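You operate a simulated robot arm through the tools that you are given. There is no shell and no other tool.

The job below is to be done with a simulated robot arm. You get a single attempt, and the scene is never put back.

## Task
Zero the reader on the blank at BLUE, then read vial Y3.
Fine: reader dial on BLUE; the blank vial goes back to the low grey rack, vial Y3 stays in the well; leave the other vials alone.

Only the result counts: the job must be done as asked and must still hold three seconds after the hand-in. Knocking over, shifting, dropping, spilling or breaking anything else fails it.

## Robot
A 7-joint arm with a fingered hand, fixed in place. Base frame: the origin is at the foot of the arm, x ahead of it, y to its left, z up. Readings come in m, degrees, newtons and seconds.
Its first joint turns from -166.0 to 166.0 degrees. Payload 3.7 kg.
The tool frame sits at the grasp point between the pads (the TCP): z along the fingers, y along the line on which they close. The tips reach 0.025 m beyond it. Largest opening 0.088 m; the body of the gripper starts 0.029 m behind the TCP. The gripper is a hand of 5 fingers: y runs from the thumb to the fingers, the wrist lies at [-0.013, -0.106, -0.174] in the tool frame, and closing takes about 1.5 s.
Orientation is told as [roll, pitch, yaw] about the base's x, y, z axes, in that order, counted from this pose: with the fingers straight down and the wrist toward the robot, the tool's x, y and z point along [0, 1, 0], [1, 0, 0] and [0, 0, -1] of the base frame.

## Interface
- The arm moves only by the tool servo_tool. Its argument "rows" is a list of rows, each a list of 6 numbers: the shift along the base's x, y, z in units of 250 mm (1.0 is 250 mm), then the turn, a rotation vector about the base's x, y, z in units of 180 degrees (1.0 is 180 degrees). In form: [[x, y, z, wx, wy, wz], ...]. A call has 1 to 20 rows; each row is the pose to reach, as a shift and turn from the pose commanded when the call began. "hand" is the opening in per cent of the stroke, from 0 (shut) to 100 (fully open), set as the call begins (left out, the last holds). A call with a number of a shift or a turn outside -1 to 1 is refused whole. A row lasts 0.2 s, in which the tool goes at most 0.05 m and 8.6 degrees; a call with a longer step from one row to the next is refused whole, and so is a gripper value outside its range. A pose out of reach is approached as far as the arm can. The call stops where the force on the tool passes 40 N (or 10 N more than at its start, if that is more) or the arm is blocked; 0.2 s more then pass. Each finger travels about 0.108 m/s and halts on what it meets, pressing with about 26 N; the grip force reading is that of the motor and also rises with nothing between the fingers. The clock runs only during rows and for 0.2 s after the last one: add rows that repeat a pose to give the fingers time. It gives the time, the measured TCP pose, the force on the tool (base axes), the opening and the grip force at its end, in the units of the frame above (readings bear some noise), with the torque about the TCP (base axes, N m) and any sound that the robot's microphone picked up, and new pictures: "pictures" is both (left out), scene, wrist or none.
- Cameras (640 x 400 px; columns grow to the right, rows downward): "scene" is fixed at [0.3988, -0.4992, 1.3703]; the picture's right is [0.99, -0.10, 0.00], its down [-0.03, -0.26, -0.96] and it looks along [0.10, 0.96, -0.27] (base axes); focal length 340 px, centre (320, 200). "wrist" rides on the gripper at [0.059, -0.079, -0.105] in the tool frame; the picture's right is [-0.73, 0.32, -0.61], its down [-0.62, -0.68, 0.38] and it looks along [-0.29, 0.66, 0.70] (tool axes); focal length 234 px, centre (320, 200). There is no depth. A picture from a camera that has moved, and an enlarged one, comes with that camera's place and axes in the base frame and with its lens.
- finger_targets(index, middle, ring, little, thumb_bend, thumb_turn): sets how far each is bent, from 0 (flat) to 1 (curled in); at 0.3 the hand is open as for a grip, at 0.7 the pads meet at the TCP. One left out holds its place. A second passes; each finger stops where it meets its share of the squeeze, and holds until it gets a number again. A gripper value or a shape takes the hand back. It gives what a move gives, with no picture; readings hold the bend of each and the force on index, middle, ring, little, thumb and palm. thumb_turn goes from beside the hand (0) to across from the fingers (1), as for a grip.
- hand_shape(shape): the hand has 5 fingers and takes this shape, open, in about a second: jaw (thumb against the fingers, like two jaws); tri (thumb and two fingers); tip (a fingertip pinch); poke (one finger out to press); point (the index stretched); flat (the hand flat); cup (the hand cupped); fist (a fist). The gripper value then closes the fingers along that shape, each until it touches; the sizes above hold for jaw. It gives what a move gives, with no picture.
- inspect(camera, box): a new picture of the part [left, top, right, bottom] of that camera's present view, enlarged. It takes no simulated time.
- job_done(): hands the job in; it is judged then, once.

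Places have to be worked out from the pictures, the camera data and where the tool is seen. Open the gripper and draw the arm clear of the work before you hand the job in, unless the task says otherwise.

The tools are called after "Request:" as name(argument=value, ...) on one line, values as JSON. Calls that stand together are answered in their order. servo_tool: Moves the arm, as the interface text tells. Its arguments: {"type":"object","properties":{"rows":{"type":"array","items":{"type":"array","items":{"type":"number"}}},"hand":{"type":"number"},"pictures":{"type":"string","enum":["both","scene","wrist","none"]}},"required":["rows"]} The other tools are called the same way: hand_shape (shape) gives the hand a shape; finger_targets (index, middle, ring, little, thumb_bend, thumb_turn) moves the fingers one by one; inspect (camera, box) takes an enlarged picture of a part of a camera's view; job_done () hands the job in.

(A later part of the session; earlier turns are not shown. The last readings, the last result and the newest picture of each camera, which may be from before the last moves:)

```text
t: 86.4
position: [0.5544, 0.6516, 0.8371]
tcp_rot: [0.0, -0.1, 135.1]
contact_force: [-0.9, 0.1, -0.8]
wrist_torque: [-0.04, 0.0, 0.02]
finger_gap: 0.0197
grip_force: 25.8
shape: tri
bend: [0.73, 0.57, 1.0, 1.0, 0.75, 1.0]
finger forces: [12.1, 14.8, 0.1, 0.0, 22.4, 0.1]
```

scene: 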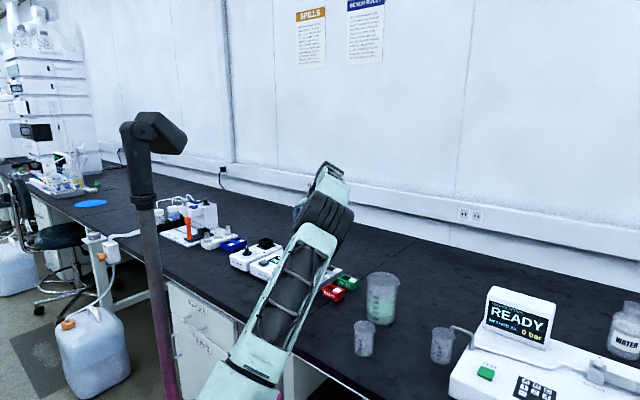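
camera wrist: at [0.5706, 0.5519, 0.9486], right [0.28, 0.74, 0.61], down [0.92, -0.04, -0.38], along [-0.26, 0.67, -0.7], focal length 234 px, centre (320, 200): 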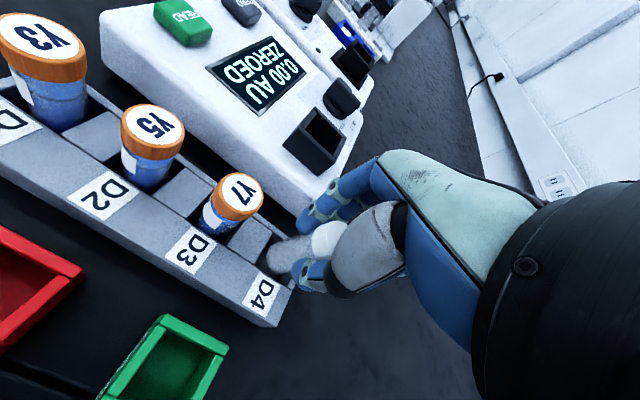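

Still free at z≈0.837, below the previous contact level once the slip is counted. I'll continue 3 mm.

Request:
servo_tool(rows=[[0, 0, -0.006, 0, 0, 0], [0, 0, -0.012, 0, 0, 0], [0, 0, -0.012, 0, 0, 0]], pictures="wrist")

Request:
inspect(camera="wrist", box=[240, 205, 330, 295])

```text
t: 87.2
position: [0.555, 0.6511, 0.8345]
tcp_rot: [0.0, 0.0, 135.1]
contact_force: [-0.5, 0.4, -0.9]
wrist_torque: [0.01, -0.02, 0.03]
finger_gap: 0.0196
grip_force: 25.9
shape: tri
bend: [0.73, 0.57, 1.0, 1.0, 0.75, 1.0]
finger forces: [12.1, 14.9, 0.0, 0.0, 22.3, 0.1]
camera wrist: at [0.5699, 0.5529, 0.9395], right [0.28, 0.74, 0.61], down [0.92, -0.04, -0.38], along [-0.26, 0.67, -0.7], focal length 234 px, centre (320, 200)
```

wrist: 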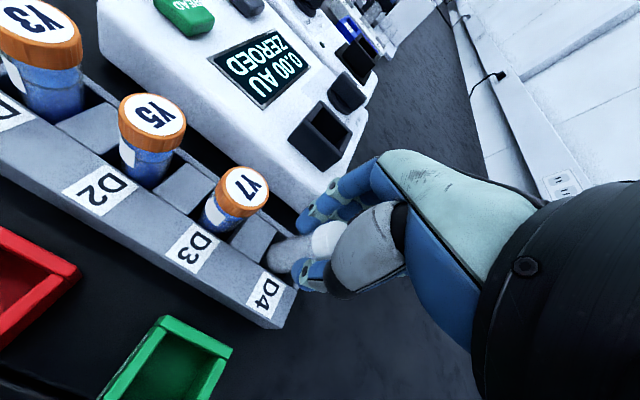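

```text
4.44 times, centred on (285, 250) of wrist
camera zoom: at [0.5699, 0.5529, 0.9395], right [0.28, 0.74, 0.61], down [0.92, -0.04, -0.38], along [-0.26, 0.67, -0.7], focal length 1041 px, centre (476, -22)
```

zoom: 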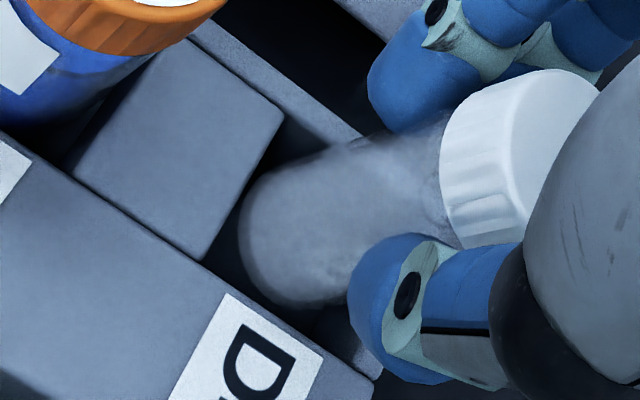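

The vial is entering the slot with no force. I'll continue down one 3 mm step at a time.

Request:
servo_tool(rows=[[0, 0, -0.006, 0, 0, 0], [0, 0, -0.012, 0, 0, 0], [0, 0, -0.012, 0, 0, 0]], pictures="none")

```text
t: 88.0
position: [0.5555, 0.6504, 0.8311]
tcp_rot: [0.1, 0.0, 135.1]
contact_force: [-0.9, -0.2, -0.9]
wrist_torque: [-0.03, 0.0, 0.04]
finger_gap: 0.0197
grip_force: 25.4
shape: tri
bend: [0.73, 0.57, 1.0, 1.0, 0.75, 1.0]
finger forces: [12.1, 14.8, 0.0, 0.1, 22.4, 0.1]
```

Free at z≈0.831. Another 3 mm.

Request:
servo_tool(rows=[[0, 0, -0.006, 0, 0, 0], [0, 0, -0.012, 0, 0, 0], [0, 0, -0.012, 0, 0, 0]], pictures="none")

```text
t: 88.8
position: [0.5544, 0.65, 0.8296]
tcp_rot: [0.0, 0.0, 135.0]
contact_force: [-0.1, -1.0, 0.0]
wrist_torque: [0.02, -0.02, 0.01]
finger_gap: 0.0198
grip_force: 26.3
shape: tri
bend: [0.73, 0.57, 1.0, 1.0, 0.75, 1.0]
finger forces: [12.1, 14.8, 0.1, 0.1, 22.4, 0.0]
```

Free at z≈0.829. Another 3 mm.

Request:
servo_tool(rows=[[0, 0, -0.006, 0, 0, 0], [0, 0, -0.012, 0, 0, 0], [0, 0, -0.012, 0, 0, 0]], pictures="none")

```text
t: 89.6
position: [0.5553, 0.65, 0.8267]
tcp_rot: [0.0, 0.1, 134.9]
contact_force: [-0.5, 0.4, -0.7]
wrist_torque: [0.0, -0.01, -0.04]
finger_gap: 0.0196
grip_force: 25.9
shape: tri
bend: [0.73, 0.57, 1.0, 1.0, 0.75, 1.0]
finger forces: [12.1, 14.7, 0.0, 0.1, 22.4, 0.0]
```

Free at z≈0.8265. Another 2.5 mm.

Request:
servo_tool(rows=[[0, 0, -0.005, 0, 0, 0], [0, 0, -0.01, 0, 0, 0], [0, 0, -0.01, 0, 0, 0]], pictures="none")

```text
t: 90.4
position: [0.5542, 0.65, 0.8239]
tcp_rot: [0.0, 0.0, 135.0]
contact_force: [1.1, -0.1, 0.1]
wrist_torque: [0.02, 0.02, 0.03]
finger_gap: 0.0198
grip_force: 26.1
shape: tri
bend: [0.73, 0.57, 1.0, 1.0, 0.75, 1.0]
finger forces: [12.2, 14.8, 0.0, 0.1, 22.5, 0.0]
```

Free at z≈0.824. Another 2 mm.

Request:
servo_tool(rows=[[0, 0, -0.004, 0, 0, 0], [0, 0, -0.008, 0, 0, 0], [0, 0, -0.008, 0, 0, 0]], pictures="wrist")

Request:
inspect(camera="wrist", box=[240, 195, 340, 295])

```text
t: 91.2
position: [0.5531, 0.6509, 0.8227]
tcp_rot: [0.1, 0.1, 135.1]
contact_force: [0.4, -0.4, 0.0]
wrist_torque: [0.01, 0.02, -0.01]
finger_gap: 0.0194
grip_force: 26.0
shape: tri
bend: [0.73, 0.57, 1.0, 1.0, 0.75, 1.0]
finger forces: [12.2, 14.7, 0.0, 0.1, 22.4, 0.0]
camera wrist: at [0.5702, 0.5527, 0.9268], right [0.28, 0.74, 0.61], down [0.92, -0.04, -0.38], along [-0.26, 0.67, -0.7], focal length 234 px, centre (320, 200)
```

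wrist: 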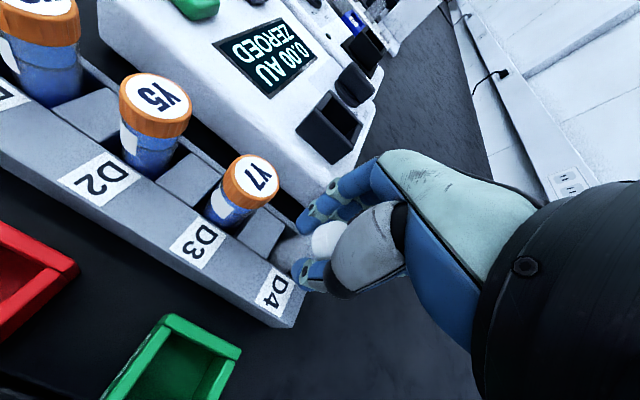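

```text
4.00 times, centred on (290, 245) of wrist
camera zoom: at [0.5702, 0.5527, 0.9268], right [0.28, 0.74, 0.61], down [0.92, -0.04, -0.38], along [-0.26, 0.67, -0.7], focal length 937 px, centre (440, 20)
```

zoom: 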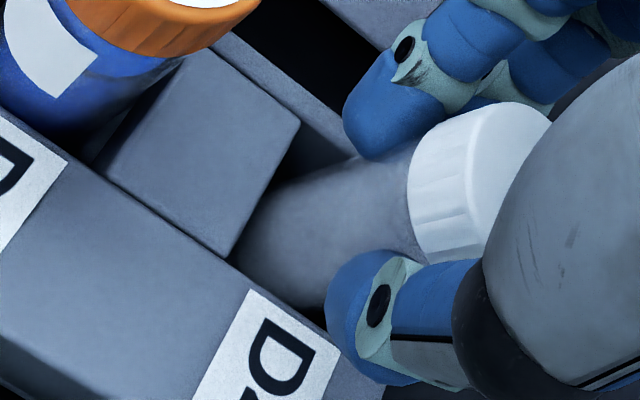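

The vial is clearly inside slot D4 but not yet on the floor. I'll continue 2 mm at a time.

Request:
servo_tool(rows=[[0, 0, -0.004, 0, 0, 0], [0, 0, -0.008, 0, 0, 0], [0, 0, -0.008, 0, 0, 0]], pictures="none")

```text
t: 92.0
position: [0.5535, 0.6509, 0.8199]
tcp_rot: [0.0, 0.1, 135.0]
contact_force: [-0.3, -1.2, 7.3]
wrist_torque: [-0.02, -0.05, -0.01]
finger_gap: 0.02
grip_force: 26.2
shape: tri
bend: [0.73, 0.57, 1.0, 1.0, 0.75, 1.0]
finger forces: [13.4, 14.9, 0.0, 0.0, 24.1, 0.1]
```

Contact at z≈0.820 (7 N) means the vial is on the slot floor. I'll open gently and look before rising.

Request:
servo_tool(rows=[[0, 0, 0, 0, 0, 0], [0, 0, 0, 0, 0, 0], [0, 0, 0, 0, 0, 0], [0, 0, 0, 0, 0, 0]], hand=58, pictures="wrist")

Request:
inspect(camera="wrist", box=[240, 195, 340, 295])

```text
t: 93.0
position: [0.5552, 0.6503, 0.8195]
tcp_rot: [0.0, 0.0, 135.1]
contact_force: [-0.6, -0.2, -0.8]
wrist_torque: [-0.01, -0.01, 0.01]
finger_gap: 0.0507
grip_force: 0.1
shape: tri
bend: [0.74, 0.41, 0.99, 0.99, 0.66, 1.0]
finger forces: [0.0, 0.0, 0.1, 0.0, 0.0, 0.1]
camera wrist: at [0.5696, 0.5524, 0.924], right [0.28, 0.74, 0.61], down [0.92, -0.04, -0.38], along [-0.26, 0.67, -0.7], focal length 234 px, centre (320, 200)
```

wrist: 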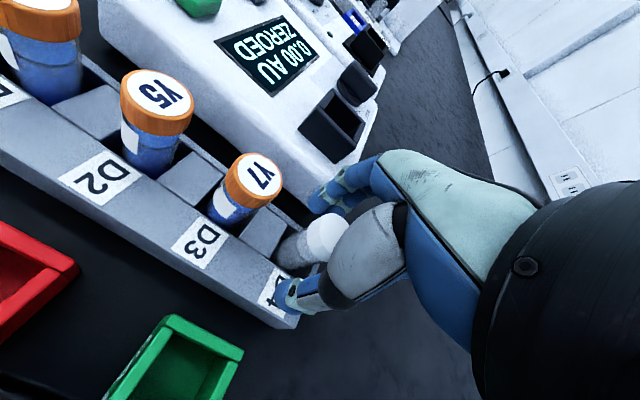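

```text
4.00 times, centred on (290, 245) of wrist
camera zoom: at [0.5696, 0.5524, 0.924], right [0.28, 0.74, 0.61], down [0.92, -0.04, -0.38], along [-0.26, 0.67, -0.7], focal length 937 px, centre (440, 20)
```

zoom: 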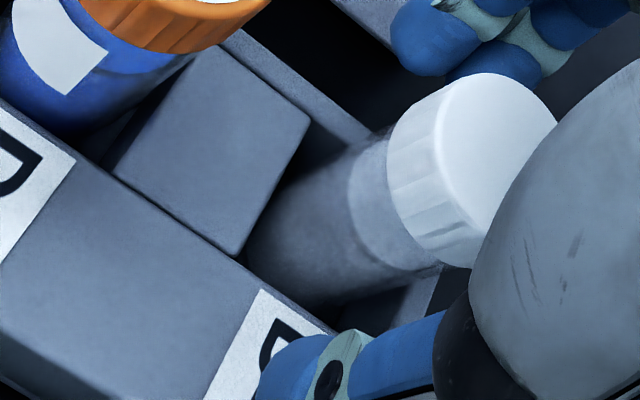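

The blank stands upright back in D4. I'll rise straight up and move over Y3 (slot D1), staying high.

Request:
servo_tool(rows=[[0, 0, 0.04, 0, 0, 0], [0, 0, 0.12, 0, 0, 0], [0, 0, 0.24, 0, 0, 0], [0, 0, 0.38, 0, 0, 0], [0, 0, 0.52, 0, 0, 0], [-0.1, -0.1, 0.52, 0, 0, 0], [-0.2, -0.2, 0.52, 0, 0, 0], [-0.3, -0.3, 0.5, 0, 0, 0], [-0.4, -0.4, 0.48, 0, 0, 0], [-0.477, -0.465, 0.44, 0, 0, 0], [-0.477, -0.465, 0.44, 0, 0, 0]], hand=60)

Request:
inspect(camera="wrist", box=[200, 180, 340, 320])

Request:
inspect(camera="scene", box=[250, 220, 370, 310])

```text
t: 95.4
position: [0.4364, 0.5343, 0.9294]
tcp_rot: [0.0, 0.0, 135.1]
contact_force: [-0.6, 0.2, -0.1]
wrist_torque: [-0.01, 0.02, -0.03]
finger_gap: 0.0524
grip_force: 0.0
shape: tri
bend: [0.74, 0.41, 0.99, 0.99, 0.65, 1.0]
finger forces: [0.1, 0.0, 0.0, 0.1, 0.0, 0.0]
camera wrist: at [0.451, 0.4365, 1.0339], right [0.28, 0.74, 0.61], down [0.92, -0.04, -0.38], along [-0.26, 0.67, -0.7], focal length 234 px, centre (320, 200)
```

scene: 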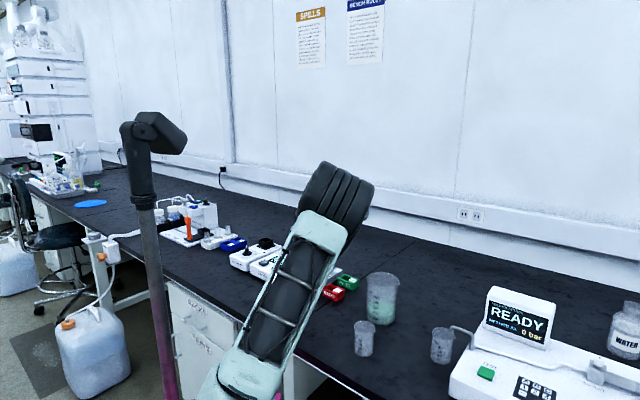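
wrist: 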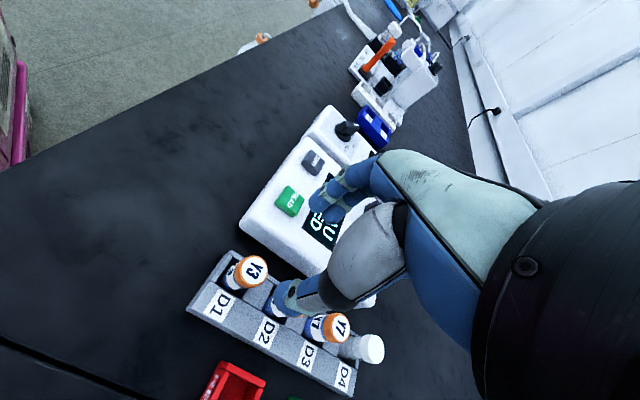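

```text
2.86 times, centred on (270, 250) of wrist
camera zoom: at [0.451, 0.4365, 1.0339], right [0.28, 0.74, 0.61], down [0.92, -0.04, -0.38], along [-0.26, 0.67, -0.7], focal length 669 px, centre (463, 57)
```

zoom: 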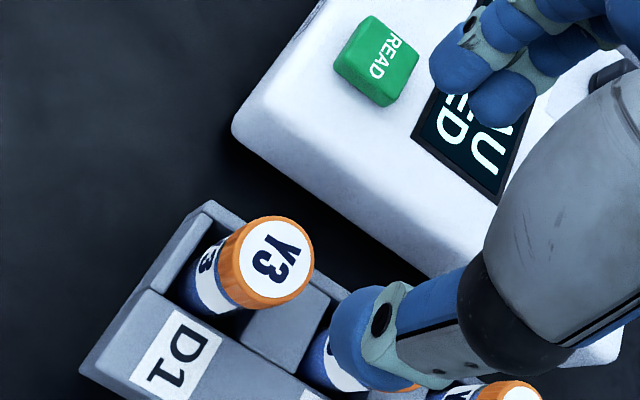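

```text
4.44 times, centred on (310, 265) of scene
camera zoom: at [0.3988, -0.4992, 1.3703], right [0.99, -0.1, 0.0], down [-0.03, -0.26, -0.96], along [0.1, 0.96, -0.27], focal length 1512 px, centre (364, -89)
```

zoom: 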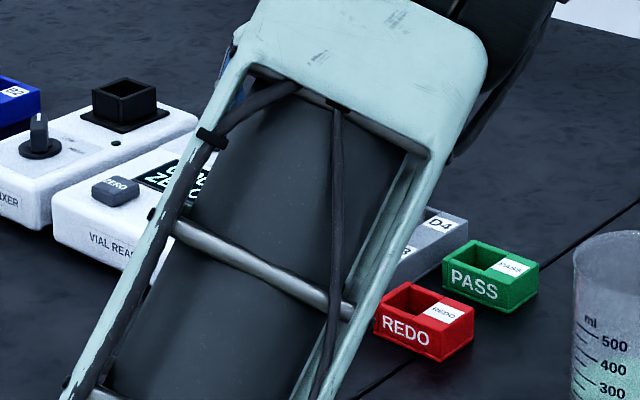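

Y3's cap projects to within about 2 mm of the tool axis, with the same geometry as the blank's pick. I'll descend to the same grip height.

Request:
servo_tool(rows=[[-0.001, -0.004, -0.1, 0, 0, 0], [-0.001, -0.004, -0.2, 0, 0, 0], [-0.001, -0.004, -0.28, 0, 0, 0], [-0.001, -0.004, -0.34, 0, 0, 0], [-0.001, -0.004, -0.39, 0, 0, 0], [-0.001, -0.004, -0.418, 0, 0, 0], [-0.001, -0.004, -0.418, 0, 0, 0]], hand=60, pictures="wrist")

Request:
inspect(camera="wrist", box=[230, 160, 380, 310])

```text
t: 97.0
position: [0.4348, 0.5337, 0.8242]
tcp_rot: [0.0, 0.0, 135.0]
contact_force: [-0.4, -0.1, 0.5]
wrist_torque: [-0.01, 0.02, 0.01]
finger_gap: 0.0523
grip_force: 0.2
shape: tri
bend: [0.74, 0.41, 0.99, 0.99, 0.65, 1.0]
finger forces: [0.0, 0.0, 0.0, 0.1, 0.0, 0.1]
camera wrist: at [0.4502, 0.4357, 0.9295], right [0.28, 0.74, 0.61], down [0.92, -0.04, -0.38], along [-0.26, 0.67, -0.7], focal length 234 px, centre (320, 200)
```

wrist: 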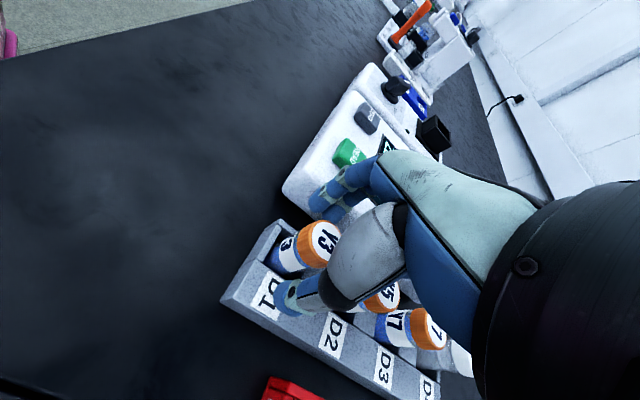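

```text
2.67 times, centred on (305, 235) of wrist
camera zoom: at [0.4502, 0.4357, 0.9295], right [0.28, 0.74, 0.61], down [0.92, -0.04, -0.38], along [-0.26, 0.67, -0.7], focal length 624 px, centre (360, 107)
```

zoom: 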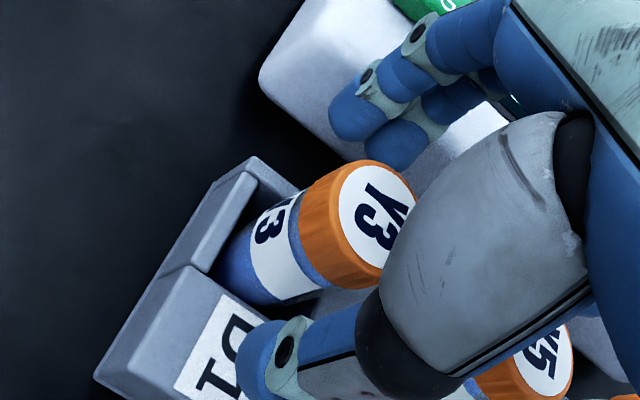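

Y3's cap sits between the thumb and two fingers, with Y5 clear. I'll close on it.

Request:
servo_tool(rows=[[0, 0, 0, 0, 0, 0], [0, 0, 0, 0, 0, 0], [0, 0, 0, 0, 0, 0], [0, 0, 0, 0, 0, 0], [0, 0, 0, 0, 0, 0], [0, 0, 0, 0, 0, 0]], hand=15, pictures="wrist")

Request:
inspect(camera="wrist", box=[230, 160, 380, 310])

```text
t: 98.4
position: [0.4345, 0.5343, 0.8245]
tcp_rot: [0.0, 0.0, 135.1]
contact_force: [0.3, -0.4, 0.5]
wrist_torque: [-0.06, -0.01, 0.0]
finger_gap: 0.0189
grip_force: 25.7
shape: tri
bend: [0.73, 0.58, 1.0, 1.0, 0.75, 1.0]
finger forces: [11.5, 11.7, 0.0, 0.0, 22.8, 0.0]
camera wrist: at [0.4503, 0.4357, 0.9296], right [0.28, 0.74, 0.61], down [0.92, -0.04, -0.38], along [-0.26, 0.67, -0.7], focal length 234 px, centre (320, 200)
```

wrist: 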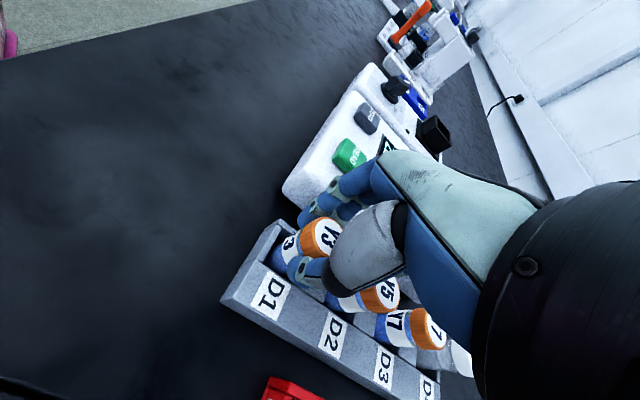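

```text
2.67 times, centred on (305, 235) of wrist
camera zoom: at [0.4503, 0.4357, 0.9296], right [0.28, 0.74, 0.61], down [0.92, -0.04, -0.38], along [-0.26, 0.67, -0.7], focal length 624 px, centre (360, 107)
```

zoom: 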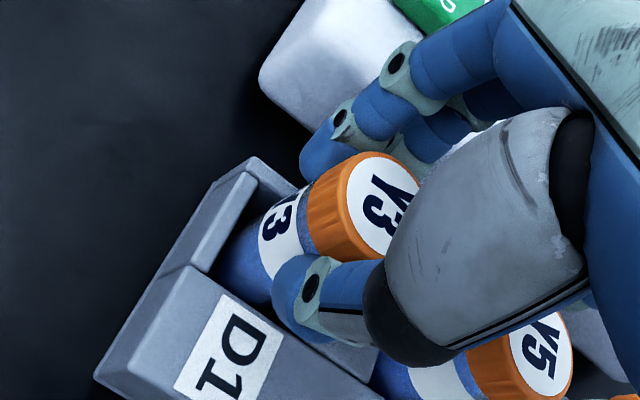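

The grip on Y3 is firm, with the same readings as the blank. I'll lift straight up 120 mm and check the vial.

Request:
servo_tool(rows=[[0, 0, 0.03, 0, 0, 0], [0, 0, 0.07, 0, 0, 0], [0, 0, 0.13, 0, 0, 0], [0, 0, 0.2, 0, 0, 0], [0, 0, 0.28, 0, 0, 0], [0, 0, 0.36, 0, 0, 0], [0, 0, 0.44, 0, 0, 0], [0, 0, 0.5, 0, 0, 0], [0, 0, 0.5, 0, 0, 0]])

Request:
inspect(camera="wrist", box=[255, 205, 335, 285])

```text
t: 100.4
position: [0.4349, 0.536, 0.9499]
tcp_rot: [0.1, 0.0, 135.2]
contact_force: [-0.6, 0.3, 0.4]
wrist_torque: [0.0, -0.01, 0.02]
finger_gap: 0.0188
grip_force: 26.6
shape: tri
bend: [0.73, 0.58, 1.0, 1.0, 0.75, 1.0]
finger forces: [11.6, 11.8, 0.1, 0.0, 22.7, 0.0]
camera wrist: at [0.4504, 0.4375, 1.0553], right [0.28, 0.74, 0.61], down [0.92, -0.04, -0.38], along [-0.26, 0.67, -0.7], focal length 234 px, centre (320, 200)
```

scene: 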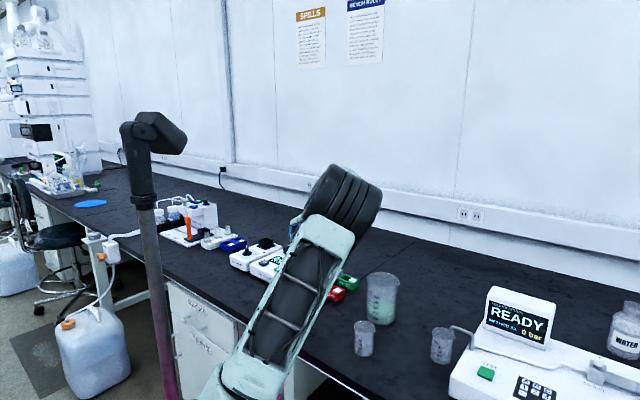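
wrist: 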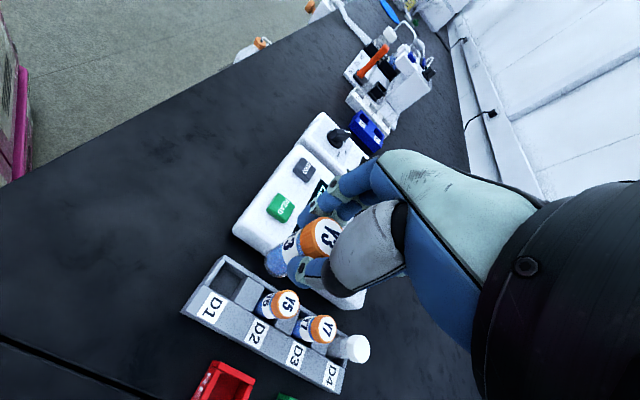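

```text
5.00 times, centred on (295, 245) of wrist
camera zoom: at [0.4504, 0.4375, 1.0553], right [0.28, 0.74, 0.61], down [0.92, -0.04, -0.38], along [-0.26, 0.67, -0.7], focal length 1171 px, centre (445, -25)
```

zoom: 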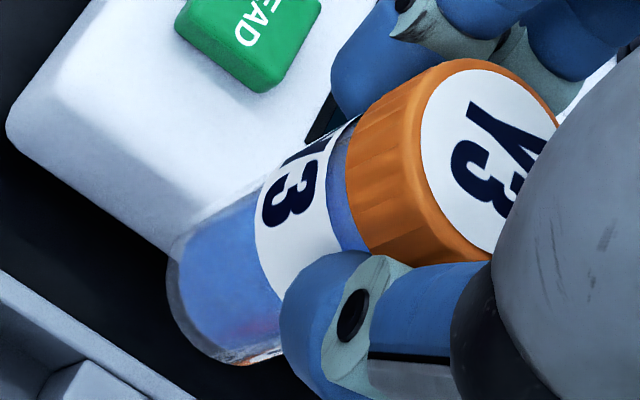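

Y3 hangs upright in the grip, within 1 mm of where the blank hung when it went cleanly into the well. I'll carry it above the well to the same commanded position.

Request:
servo_tool(rows=[[0.018, 0.107, 0, 0, 0, 0], [0.035, 0.214, 0, 0, 0, 0], [0.053, 0.321, 0, 0, 0, 0], [0.07, 0.428, 0, 0, 0, 0], [0.088, 0.535, 0, 0, 0, 0], [0.1057, 0.642, 0, 0, 0, 0], [0.1057, 0.642, 0, 0, 0, 0], [0.1057, 0.642, -0.06, 0, 0, 0], [0.1057, 0.642, -0.06, 0, 0, 0]], pictures="wrist")

Request:
inspect(camera="wrist", box=[210, 220, 290, 300])

Request:
inspect(camera="wrist", box=[255, 205, 335, 285])

```text
t: 102.4
position: [0.4631, 0.695, 0.9332]
tcp_rot: [0.0, 0.0, 135.1]
contact_force: [0.4, 0.0, -0.8]
wrist_torque: [0.01, -0.03, -0.04]
finger_gap: 0.0185
grip_force: 25.7
shape: tri
bend: [0.73, 0.58, 1.0, 1.0, 0.75, 1.0]
finger forces: [11.7, 12.1, 0.0, 0.0, 22.7, 0.0]
camera wrist: at [0.4785, 0.5965, 1.0384], right [0.28, 0.74, 0.61], down [0.92, -0.04, -0.38], along [-0.26, 0.67, -0.7], focal length 234 px, centre (320, 200)
```

wrist: 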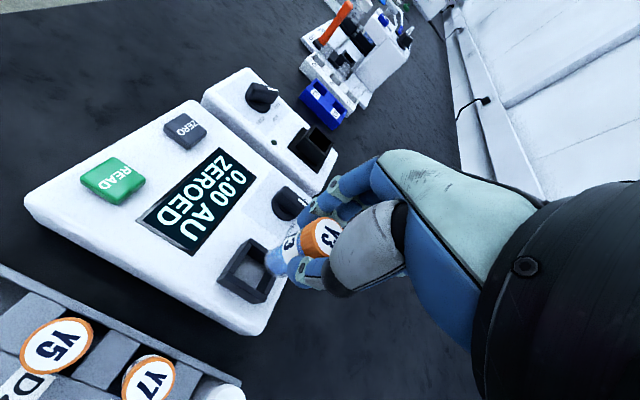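

```text
5.00 times, centred on (250, 260) of wrist
camera zoom: at [0.4785, 0.5965, 1.0384], right [0.28, 0.74, 0.61], down [0.92, -0.04, -0.38], along [-0.26, 0.67, -0.7], focal length 1171 px, centre (670, -100)
```

zoom: 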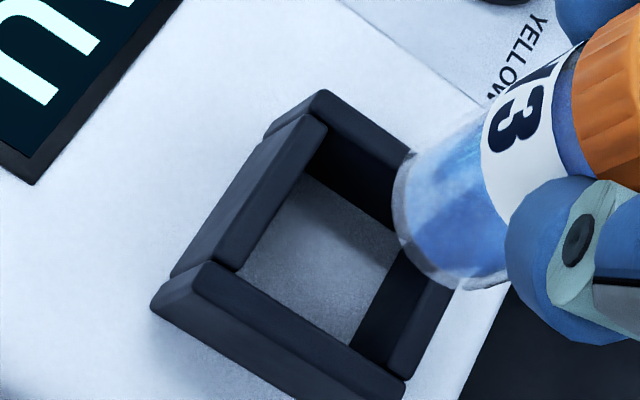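

```text
5.00 times, centred on (295, 245) of wrist
camera zoom: at [0.4785, 0.5965, 1.0384], right [0.28, 0.74, 0.61], down [0.92, -0.04, -0.38], along [-0.26, 0.67, -0.7], focal length 1171 px, centre (445, -25)
```

zoom: 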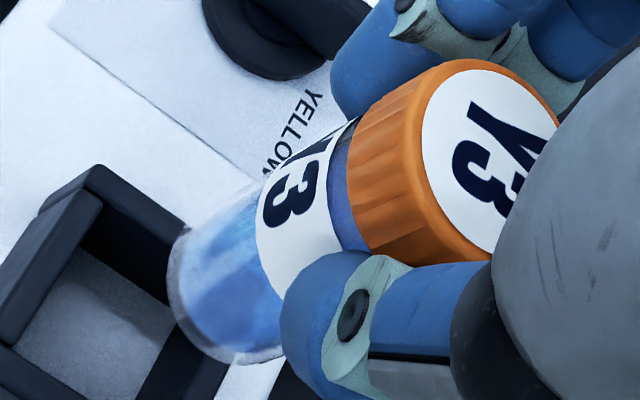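

Y3 is hovering over the well. I'll lower to just above the rim and compare the image with the one from the blank's successful insertion.

Request:
servo_tool(rows=[[0, 0, -0.04, 0, 0, 0], [0, 0, -0.08, 0, 0, 0], [0, 0, -0.12, 0, 0, 0], [0, 0, -0.136, 0, 0, 0], [0, 0, -0.136, 0, 0, 0]], pictures="wrist")

Request:
inspect(camera="wrist", box=[230, 210, 310, 290])

```text
t: 103.6
position: [0.462, 0.6943, 0.9008]
tcp_rot: [0.0, 0.0, 135.0]
contact_force: [-0.3, -0.5, -0.4]
wrist_torque: [0.0, -0.01, 0.05]
finger_gap: 0.0188
grip_force: 26.7
shape: tri
bend: [0.73, 0.58, 1.0, 1.0, 0.75, 1.0]
finger forces: [11.6, 12.1, 0.0, 0.0, 22.7, 0.0]
camera wrist: at [0.4775, 0.5964, 1.005], right [0.28, 0.74, 0.61], down [0.92, -0.04, -0.38], along [-0.26, 0.67, -0.7], focal length 234 px, centre (320, 200)
```

wrist: 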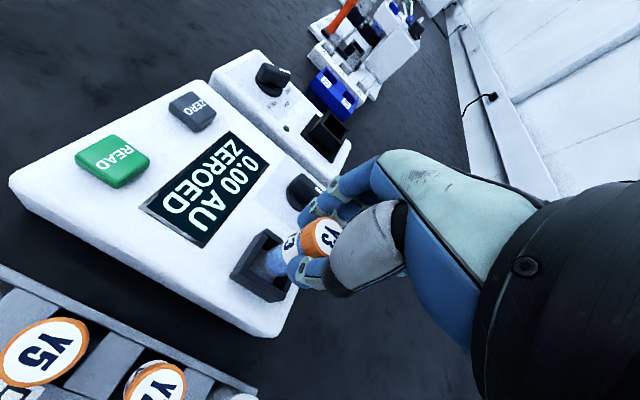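

```text
5.00 times, centred on (270, 250) of wrist
camera zoom: at [0.4775, 0.5964, 1.005], right [0.28, 0.74, 0.61], down [0.92, -0.04, -0.38], along [-0.26, 0.67, -0.7], focal length 1171 px, centre (570, -50)
```

zoom: 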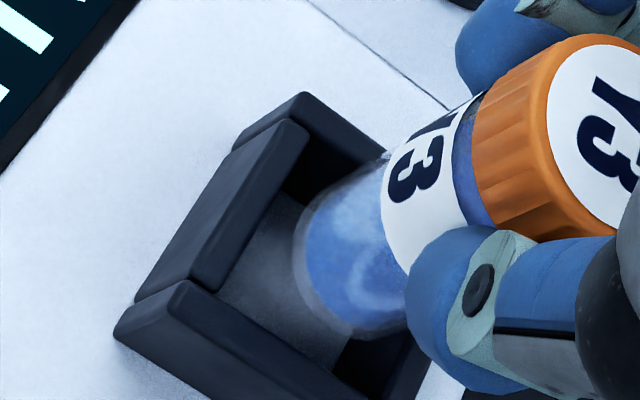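

The alignment matches the blank's successful insertion to within about 1 mm. I'll nudge 0.7 mm and step down, watching the force.

Request:
servo_tool(rows=[[0.003, -0.001, 0, 0, 0, 0], [0.003, -0.001, -0.01, 0, 0, 0], [0.003, -0.001, -0.02, 0, 0, 0], [0.003, -0.001, -0.02, 0, 0, 0]], pictures="none")

```text
t: 104.6
position: [0.4635, 0.6927, 0.8959]
tcp_rot: [0.0, 0.0, 135.1]
contact_force: [0.3, 0.5, -0.1]
wrist_torque: [-0.01, -0.02, 0.0]
finger_gap: 0.0185
grip_force: 25.9
shape: tri
bend: [0.73, 0.58, 1.0, 1.0, 0.75, 1.0]
finger forces: [11.7, 12.2, 0.1, 0.1, 22.8, 0.1]
```

No force at z≈0.896. Down another 3 mm.

Request:
servo_tool(rows=[[0, 0, -0.006, 0, 0, 0], [0, 0, -0.012, 0, 0, 0], [0, 0, -0.012, 0, 0, 0]], pictures="none")

```text
t: 105.4
position: [0.4633, 0.695, 0.8927]
tcp_rot: [0.0, 0.1, 135.0]
contact_force: [0.0, -0.3, 0.3]
wrist_torque: [-0.02, 0.0, -0.03]
finger_gap: 0.0186
grip_force: 25.8
shape: tri
bend: [0.73, 0.58, 1.0, 1.0, 0.75, 1.0]
finger forces: [11.7, 12.3, 0.0, 0.0, 22.7, 0.0]
```

No force at z≈0.893. Down another 2.5 mm, through the earlier rim-contact height.

Request:
servo_tool(rows=[[0, 0, -0.005, 0, 0, 0], [0, 0, -0.01, 0, 0, 0], [0, 0, -0.01, 0, 0, 0]], pictures="none")

```text
t: 106.2
position: [0.462, 0.6944, 0.8907]
tcp_rot: [0.0, 0.0, 135.0]
contact_force: [0.4, 0.4, -0.2]
wrist_torque: [-0.02, 0.0, 0.0]
finger_gap: 0.0185
grip_force: 27.0
shape: tri
bend: [0.73, 0.58, 1.0, 1.0, 0.75, 1.0]
finger forces: [11.7, 12.2, 0.1, 0.1, 22.7, 0.1]
```

Still no force at z≈0.8905. Another 3 mm.

Request:
servo_tool(rows=[[0, 0, -0.006, 0, 0, 0], [0, 0, -0.012, 0, 0, 0], [0, 0, -0.012, 0, 0, 0]], pictures="wrist")

Request:
inspect(camera="wrist", box=[230, 210, 310, 290])

```text
t: 107.0
position: [0.4637, 0.6938, 0.888]
tcp_rot: [-0.1, 0.0, 135.0]
contact_force: [-1.4, 0.4, 0.5]
wrist_torque: [0.01, 0.02, -0.01]
finger_gap: 0.0187
grip_force: 26.4
shape: tri
bend: [0.73, 0.58, 1.0, 1.0, 0.75, 1.0]
finger forces: [11.7, 12.3, 0.0, 0.0, 22.7, 0.0]
camera wrist: at [0.4788, 0.5955, 0.9925], right [0.28, 0.74, 0.61], down [0.92, -0.04, -0.38], along [-0.26, 0.67, -0.7], focal length 234 px, centre (320, 200)
```

wrist: 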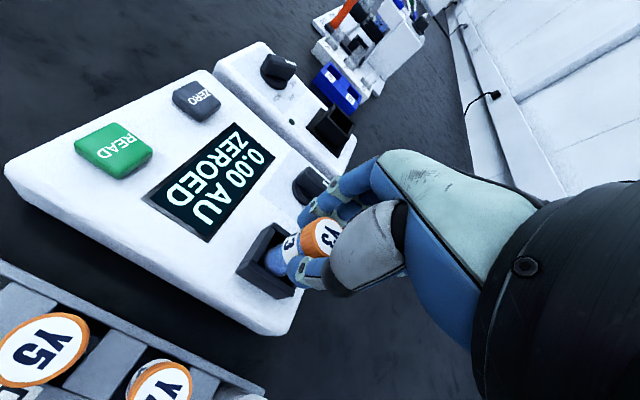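

```text
5.00 times, centred on (270, 250) of wrist
camera zoom: at [0.4788, 0.5955, 0.9925], right [0.28, 0.74, 0.61], down [0.92, -0.04, -0.38], along [-0.26, 0.67, -0.7], focal length 1171 px, centre (570, -50)
```

zoom: 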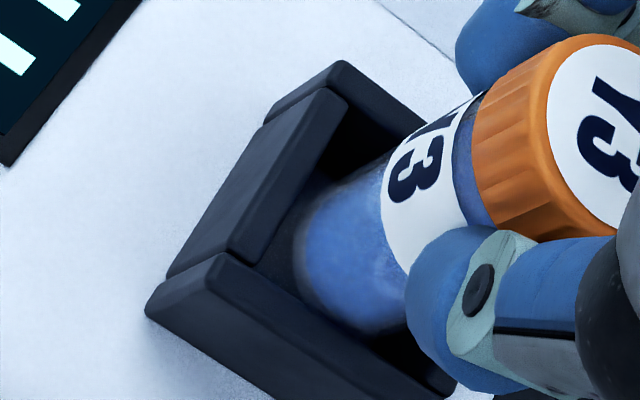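

Y3 is entering the well with no force. I'll lower 8 mm in gentle rows.

Request:
servo_tool(rows=[[0, 0, -0.008, 0, 0, 0], [0, 0, -0.016, 0, 0, 0], [0, 0, -0.024, 0, 0, 0], [0, 0, -0.032, 0, 0, 0], [0, 0, -0.032, 0, 0, 0]], pictures="none")

```text
t: 108.2
position: [0.4635, 0.694, 0.88]
tcp_rot: [0.0, 0.1, 135.0]
contact_force: [0.3, 0.9, -0.8]
wrist_torque: [0.04, -0.01, -0.01]
finger_gap: 0.0186
grip_force: 26.1
shape: tri
bend: [0.73, 0.58, 1.0, 1.0, 0.75, 1.0]
finger forces: [11.7, 12.2, 0.0, 0.1, 22.7, 0.0]
```

Free at z≈0.880. Down another 6 mm.

Request:
servo_tool(rows=[[0, 0, -0.008, 0, 0, 0], [0, 0, -0.016, 0, 0, 0], [0, 0, -0.024, 0, 0, 0], [0, 0, -0.024, 0, 0, 0]], pictures="none")

```text
t: 109.2
position: [0.4626, 0.6923, 0.8726]
tcp_rot: [0.0, -0.1, 135.0]
contact_force: [-0.1, -0.1, 0.1]
wrist_torque: [0.0, 0.04, 0.01]
finger_gap: 0.0186
grip_force: 25.7
shape: tri
bend: [0.73, 0.58, 1.0, 1.0, 0.75, 1.0]
finger forces: [11.7, 12.3, 0.0, 0.1, 22.7, 0.0]
```

Free at z≈0.873. Down another 3 mm.

Request:
servo_tool(rows=[[0, 0, -0.006, 0, 0, 0], [0, 0, -0.012, 0, 0, 0], [0, 0, -0.012, 0, 0, 0]], pictures="none")

```text
t: 110.0
position: [0.4636, 0.6921, 0.8706]
tcp_rot: [0.0, 0.0, 135.1]
contact_force: [-0.4, -0.2, 0.0]
wrist_torque: [0.03, -0.01, 0.02]
finger_gap: 0.0186
grip_force: 25.8
shape: tri
bend: [0.73, 0.58, 1.0, 1.0, 0.75, 1.0]
finger forces: [11.8, 12.1, 0.0, 0.1, 22.7, 0.0]
```

Free at z≈0.8706. Down another 2 mm.

Request:
servo_tool(rows=[[0, 0, -0.004, 0, 0, 0], [0, 0, -0.008, 0, 0, 0], [0, 0, -0.008, 0, 0, 0]], pictures="none")

```text
t: 110.8
position: [0.4633, 0.6928, 0.8697]
tcp_rot: [0.0, 0.0, 135.0]
contact_force: [2.5, -2.0, 11.7]
wrist_torque: [0.0, -0.07, -0.02]
finger_gap: 0.019
grip_force: 25.7
shape: tri
bend: [0.73, 0.58, 1.0, 1.0, 0.75, 1.0]
finger forces: [11.9, 12.9, 0.1, 0.1, 26.5, 0.0]
```

Contact at z≈0.869 (12 N): Y3 is on the well floor, as the blank was. I'll open gently, rise and look.

Request:
servo_tool(rows=[[0, 0, 0, 0, 0, 0], [0, 0, 0, 0, 0, 0], [0, 0, 0, 0, 0, 0], [0, 0, 0, 0, 0, 0]], hand=55, pictures="none")

Request:
servo_tool(rows=[[0, 0, 0.04, 0, 0, 0], [0, 0, 0.1, 0, 0, 0], [0, 0, 0.2, 0, 0, 0], [0, 0, 0.32, 0, 0, 0], [0, 0, 0.4, 0, 0, 0], [0, 0, 0.4, 0, 0, 0]], pictures="both")

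Request:
inspect(camera="wrist", box=[200, 180, 340, 320])

```text
t: 111.8
position: [0.4637, 0.6948, 0.8682]
tcp_rot: [0.0, 0.0, 135.0]
contact_force: [-0.3, -0.6, -0.2]
wrist_torque: [0.0, -0.03, 0.0]
finger_gap: 0.048
grip_force: 0.1
shape: tri
bend: [0.74, 0.43, 0.99, 0.99, 0.67, 1.0]
finger forces: [0.1, 0.0, 0.1, 0.0, 0.1, 0.0]
```

```text
t: 113.2
position: [0.4626, 0.6933, 0.9704]
tcp_rot: [0.0, 0.1, 135.0]
contact_force: [-0.1, 0.7, 0.8]
wrist_torque: [0.03, 0.02, 0.02]
finger_gap: 0.0478
grip_force: 0.1
shape: tri
bend: [0.74, 0.43, 0.99, 0.99, 0.67, 1.0]
finger forces: [0.0, 0.0, 0.0, 0.0, 0.1, 0.0]
camera wrist: at [0.4773, 0.5963, 1.0747], right [0.28, 0.74, 0.61], down [0.92, -0.04, -0.38], along [-0.26, 0.67, -0.7], focal length 234 px, centre (320, 200)
```

scene: 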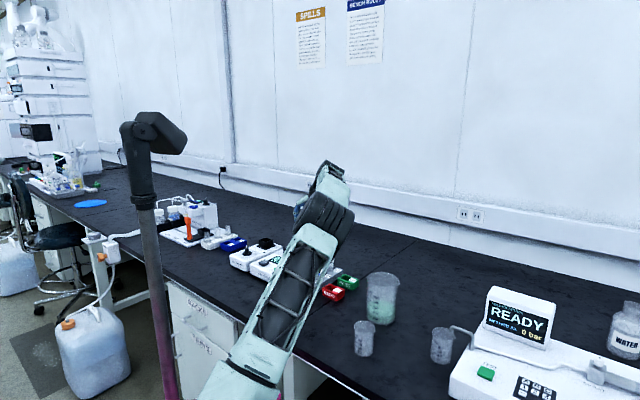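
wrist: 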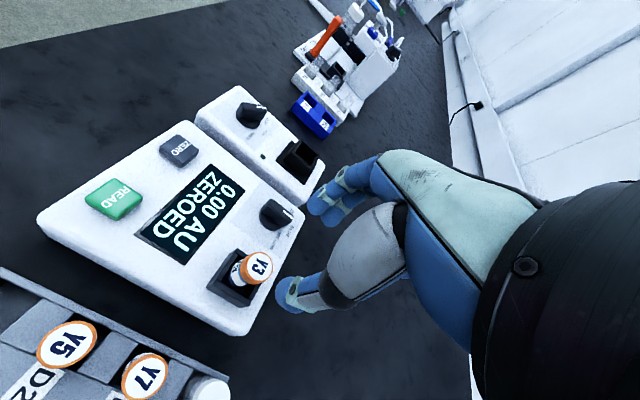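

```text
2.86 times, centred on (270, 250) of wrist
camera zoom: at [0.4773, 0.5963, 1.0747], right [0.28, 0.74, 0.61], down [0.92, -0.04, -0.38], along [-0.26, 0.67, -0.7], focal length 669 px, centre (463, 57)
```

zoom: 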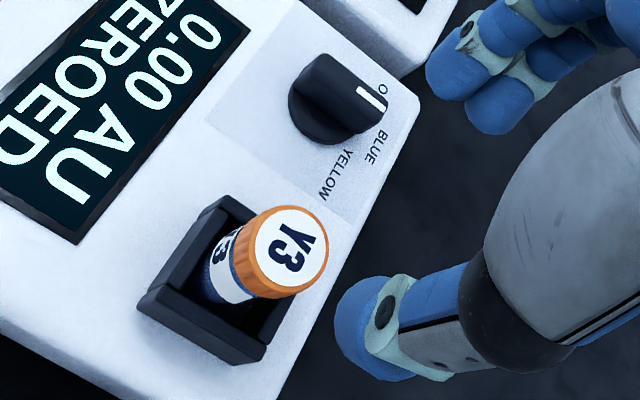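

Y3 is seated upright in the well and the reader still shows ZEROED. Now READ at about (0.369, 0.600): I'll move above it at height and form the poke shape.

Request:
servo_tool(rows=[[-0.08, -0.084, 0, 0, 0, 0], [-0.16, -0.168, 0, 0, 0, 0], [-0.24, -0.252, 0, 0, 0, 0], [-0.32, -0.336, 0, 0, 0, 0], [-0.37, -0.388, 0, 0, 0, 0], [-0.37, -0.388, 0, 0, 0, 0]], pictures="none")

Request:
hand_shape(shape="poke")

Request:
inspect(camera="wrist", box=[180, 130, 420, 370])

```text
t: 114.6
position: [0.3686, 0.5972, 0.969]
tcp_rot: [-0.1, -0.1, 135.0]
contact_force: [-0.5, 0.4, 0.4]
wrist_torque: [0.01, -0.01, 0.0]
finger_gap: 0.0484
grip_force: 0.0
shape: tri
bend: [0.74, 0.43, 0.99, 0.99, 0.67, 1.0]
finger forces: [0.0, 0.0, 0.0, 0.0, 0.0, 0.1]
```

```text
t: 115.5
position: [0.3696, 0.5968, 0.969]
tcp_rot: [0.0, 0.0, 135.0]
contact_force: [-0.7, 0.3, 0.6]
wrist_torque: [0.02, 0.02, -0.02]
finger_gap: 0.0004
grip_force: 0.0
shape: poke
bend: [0.7, 0.7, 0.99, 0.99, 1.0, 1.0]
finger forces: [0.0, 0.0, 0.1, 0.0, 0.0, 0.0]
```

```text
1.67 times, centred on (300, 250) of wrist
camera zoom: at [0.3847, 0.4988, 1.0744], right [0.28, 0.74, 0.61], down [0.92, -0.04, -0.38], along [-0.26, 0.67, -0.7], focal length 390 px, centre (353, 117)
```

zoom: 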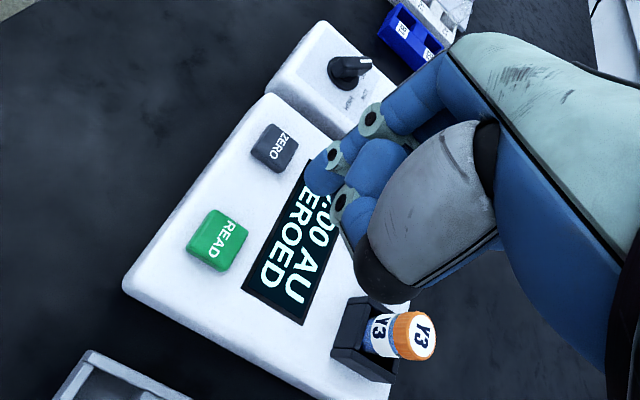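

READ sits directly below the fingertips, in the same geometry as the ZERO press that clicked at z≈0.840. I'll descend to about 12 mm above the press height.

Request:
servo_tool(rows=[[0, 0, -0.1, 0, 0, 0], [0, 0, -0.2, 0, 0, 0], [0, 0, -0.3, 0, 0, 0], [0, 0, -0.38, 0, 0, 0], [0, 0, -0.43, 0, 0, 0], [0, 0, -0.466, 0, 0, 0], [0, 0, -0.466, 0, 0, 0]], pictures="wrist")

Request:
inspect(camera="wrist", box=[200, 130, 400, 330])

```text
t: 117.1
position: [0.3688, 0.595, 0.8531]
tcp_rot: [-0.1, 0.0, 134.9]
contact_force: [-0.5, 0.5, 0.1]
wrist_torque: [-0.01, -0.03, 0.02]
finger_gap: 0.0
grip_force: 0.0
shape: poke
bend: [0.7, 0.7, 0.99, 0.99, 1.0, 1.0]
finger forces: [0.0, 0.0, 0.1, 0.0, 0.0, 0.1]
camera wrist: at [0.3839, 0.4975, 0.9586], right [0.28, 0.74, 0.61], down [0.92, -0.04, -0.38], along [-0.26, 0.67, -0.7], focal length 234 px, centre (320, 200)
```

wrist: 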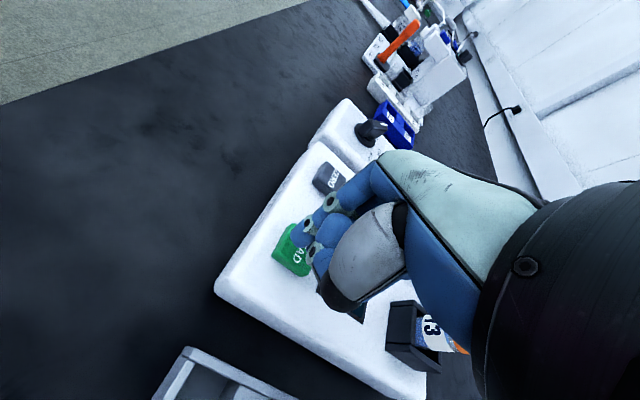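

```text
2.00 times, centred on (300, 230) of wrist
camera zoom: at [0.3839, 0.4975, 0.9586], right [0.28, 0.74, 0.61], down [0.92, -0.04, -0.38], along [-0.26, 0.67, -0.7], focal length 468 px, centre (360, 140)
```

zoom: 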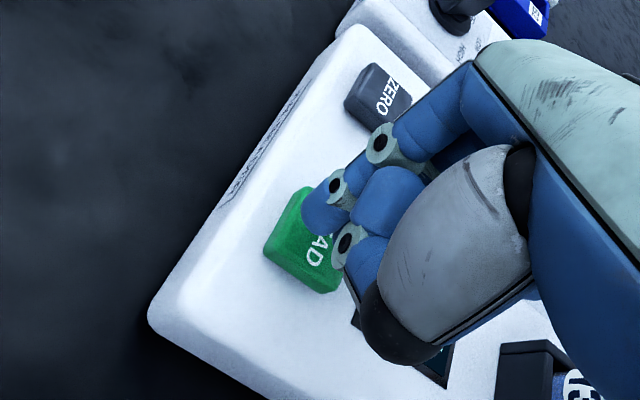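

The fingertips are over READ and well clear of ZERO. I'll press down in small steps.

Request:
servo_tool(rows=[[0, 0, -0.01, 0, 0, 0], [0, 0, -0.024, 0, 0, 0], [0, 0, -0.024, 0, 0, 0]], pictures="none")

Request:
servo_tool(rows=[[0, 0, -0.006, 0, 0, 0], [0, 0, -0.012, 0, 0, 0], [0, 0, -0.012, 0, 0, 0]], pictures="none")

```text
t: 117.9
position: [0.3677, 0.595, 0.8473]
tcp_rot: [-0.1, 0.0, 135.0]
contact_force: [1.2, 0.0, -0.2]
wrist_torque: [0.02, -0.01, 0.01]
finger_gap: 0.0002
grip_force: 0.1
shape: poke
bend: [0.7, 0.7, 0.99, 0.99, 1.0, 1.0]
finger forces: [0.0, 0.0, 0.0, 0.0, 0.0, 0.1]
```

```text
t: 118.7
position: [0.3703, 0.5966, 0.8428]
tcp_rot: [0.0, 0.0, 135.2]
contact_force: [-0.4, -0.5, 0.5]
wrist_torque: [0.03, 0.0, 0.02]
finger_gap: 0.0
grip_force: 0.1
shape: poke
bend: [0.7, 0.7, 0.99, 0.99, 1.0, 1.0]
finger forces: [0.0, 0.3, 0.0, 0.1, 0.0, 0.0]
```

The middle fingertip is just touching (0.3 N). I'll press 2 mm further and listen.

Request:
servo_tool(rows=[[0, 0, -0.004, 0, 0, 0], [0, 0, -0.009, 0, 0, 0], [0, 0, -0.009, 0, 0, 0]], pictures="wrist")

```text
t: 119.5
position: [0.3713, 0.596, 0.841]
tcp_rot: [0.0, 0.0, 135.0]
contact_force: [-0.6, -0.5, 1.7]
wrist_torque: [0.02, -0.02, 0.02]
finger_gap: 0.0
grip_force: 0.1
shape: poke
bend: [0.7, 0.7, 0.99, 0.99, 1.0, 1.0]
finger forces: [0.0, 1.3, 0.0, 0.0, 0.1, 0.1]
heard: click
camera wrist: at [0.3859, 0.4973, 0.9459], right [0.28, 0.74, 0.61], down [0.92, -0.04, -0.38], along [-0.26, 0.67, -0.7], focal length 234 px, centre (320, 200)
```

wrist: 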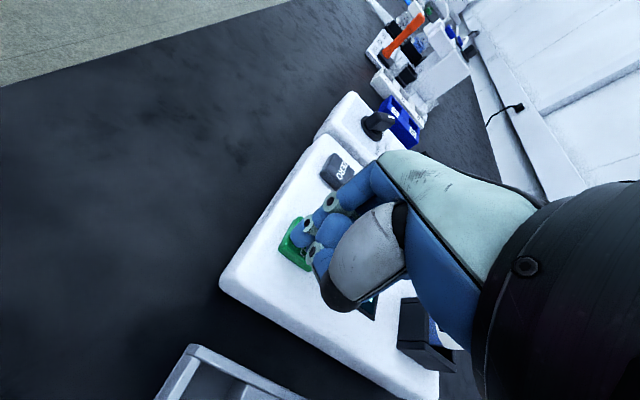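

A click was heard. I'll lift straight up and read the display.

Request:
servo_tool(rows=[[0, 0, 0.05, 0, 0, 0], [0, 0, 0.15, 0, 0, 0], [0, 0, 0.28, 0, 0, 0], [0, 0, 0.42, 0, 0, 0], [0, 0, 0.56, 0, 0, 0], [0, 0, 0.64, 0, 0, 0], [0, 0, 0.64, 0, 0, 0]], pictures="both")

Request:
inspect(camera="wrist", box=[180, 170, 400, 390])

```text
t: 121.1
position: [0.3701, 0.5962, 1.0005]
tcp_rot: [0.0, 0.0, 135.1]
contact_force: [-0.9, 0.5, -0.5]
wrist_torque: [0.0, -0.01, 0.02]
finger_gap: 0.0
grip_force: 0.0
shape: poke
bend: [0.7, 0.7, 0.99, 0.99, 1.0, 1.0]
finger forces: [0.0, 0.1, 0.0, 0.0, 0.1, 0.1]
camera wrist: at [0.3853, 0.498, 1.1057], right [0.28, 0.74, 0.61], down [0.92, -0.04, -0.38], along [-0.26, 0.67, -0.7], focal length 234 px, centre (320, 200)
```

scene: 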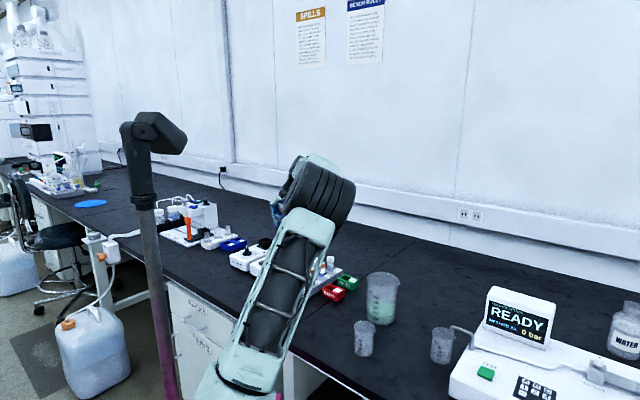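
wrist: 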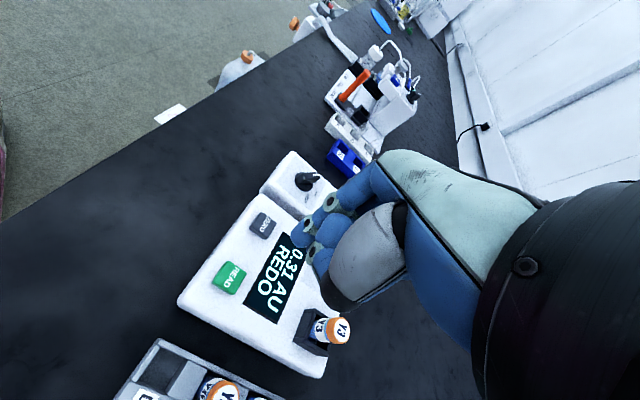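

```text
1.82 times, centred on (290, 280) of wrist
camera zoom: at [0.3853, 0.498, 1.1057], right [0.28, 0.74, 0.61], down [0.92, -0.04, -0.38], along [-0.26, 0.67, -0.7], focal length 426 px, centre (374, 54)
```

zoom: 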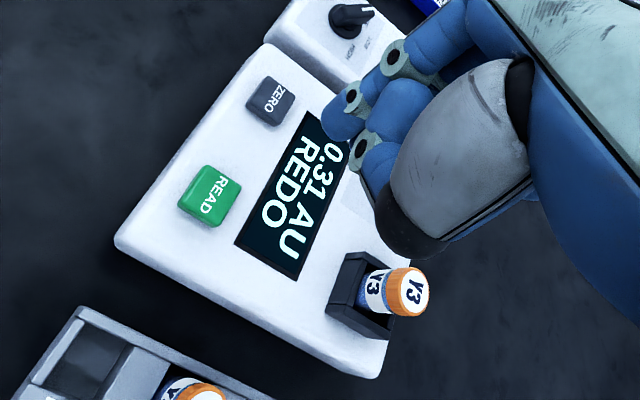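

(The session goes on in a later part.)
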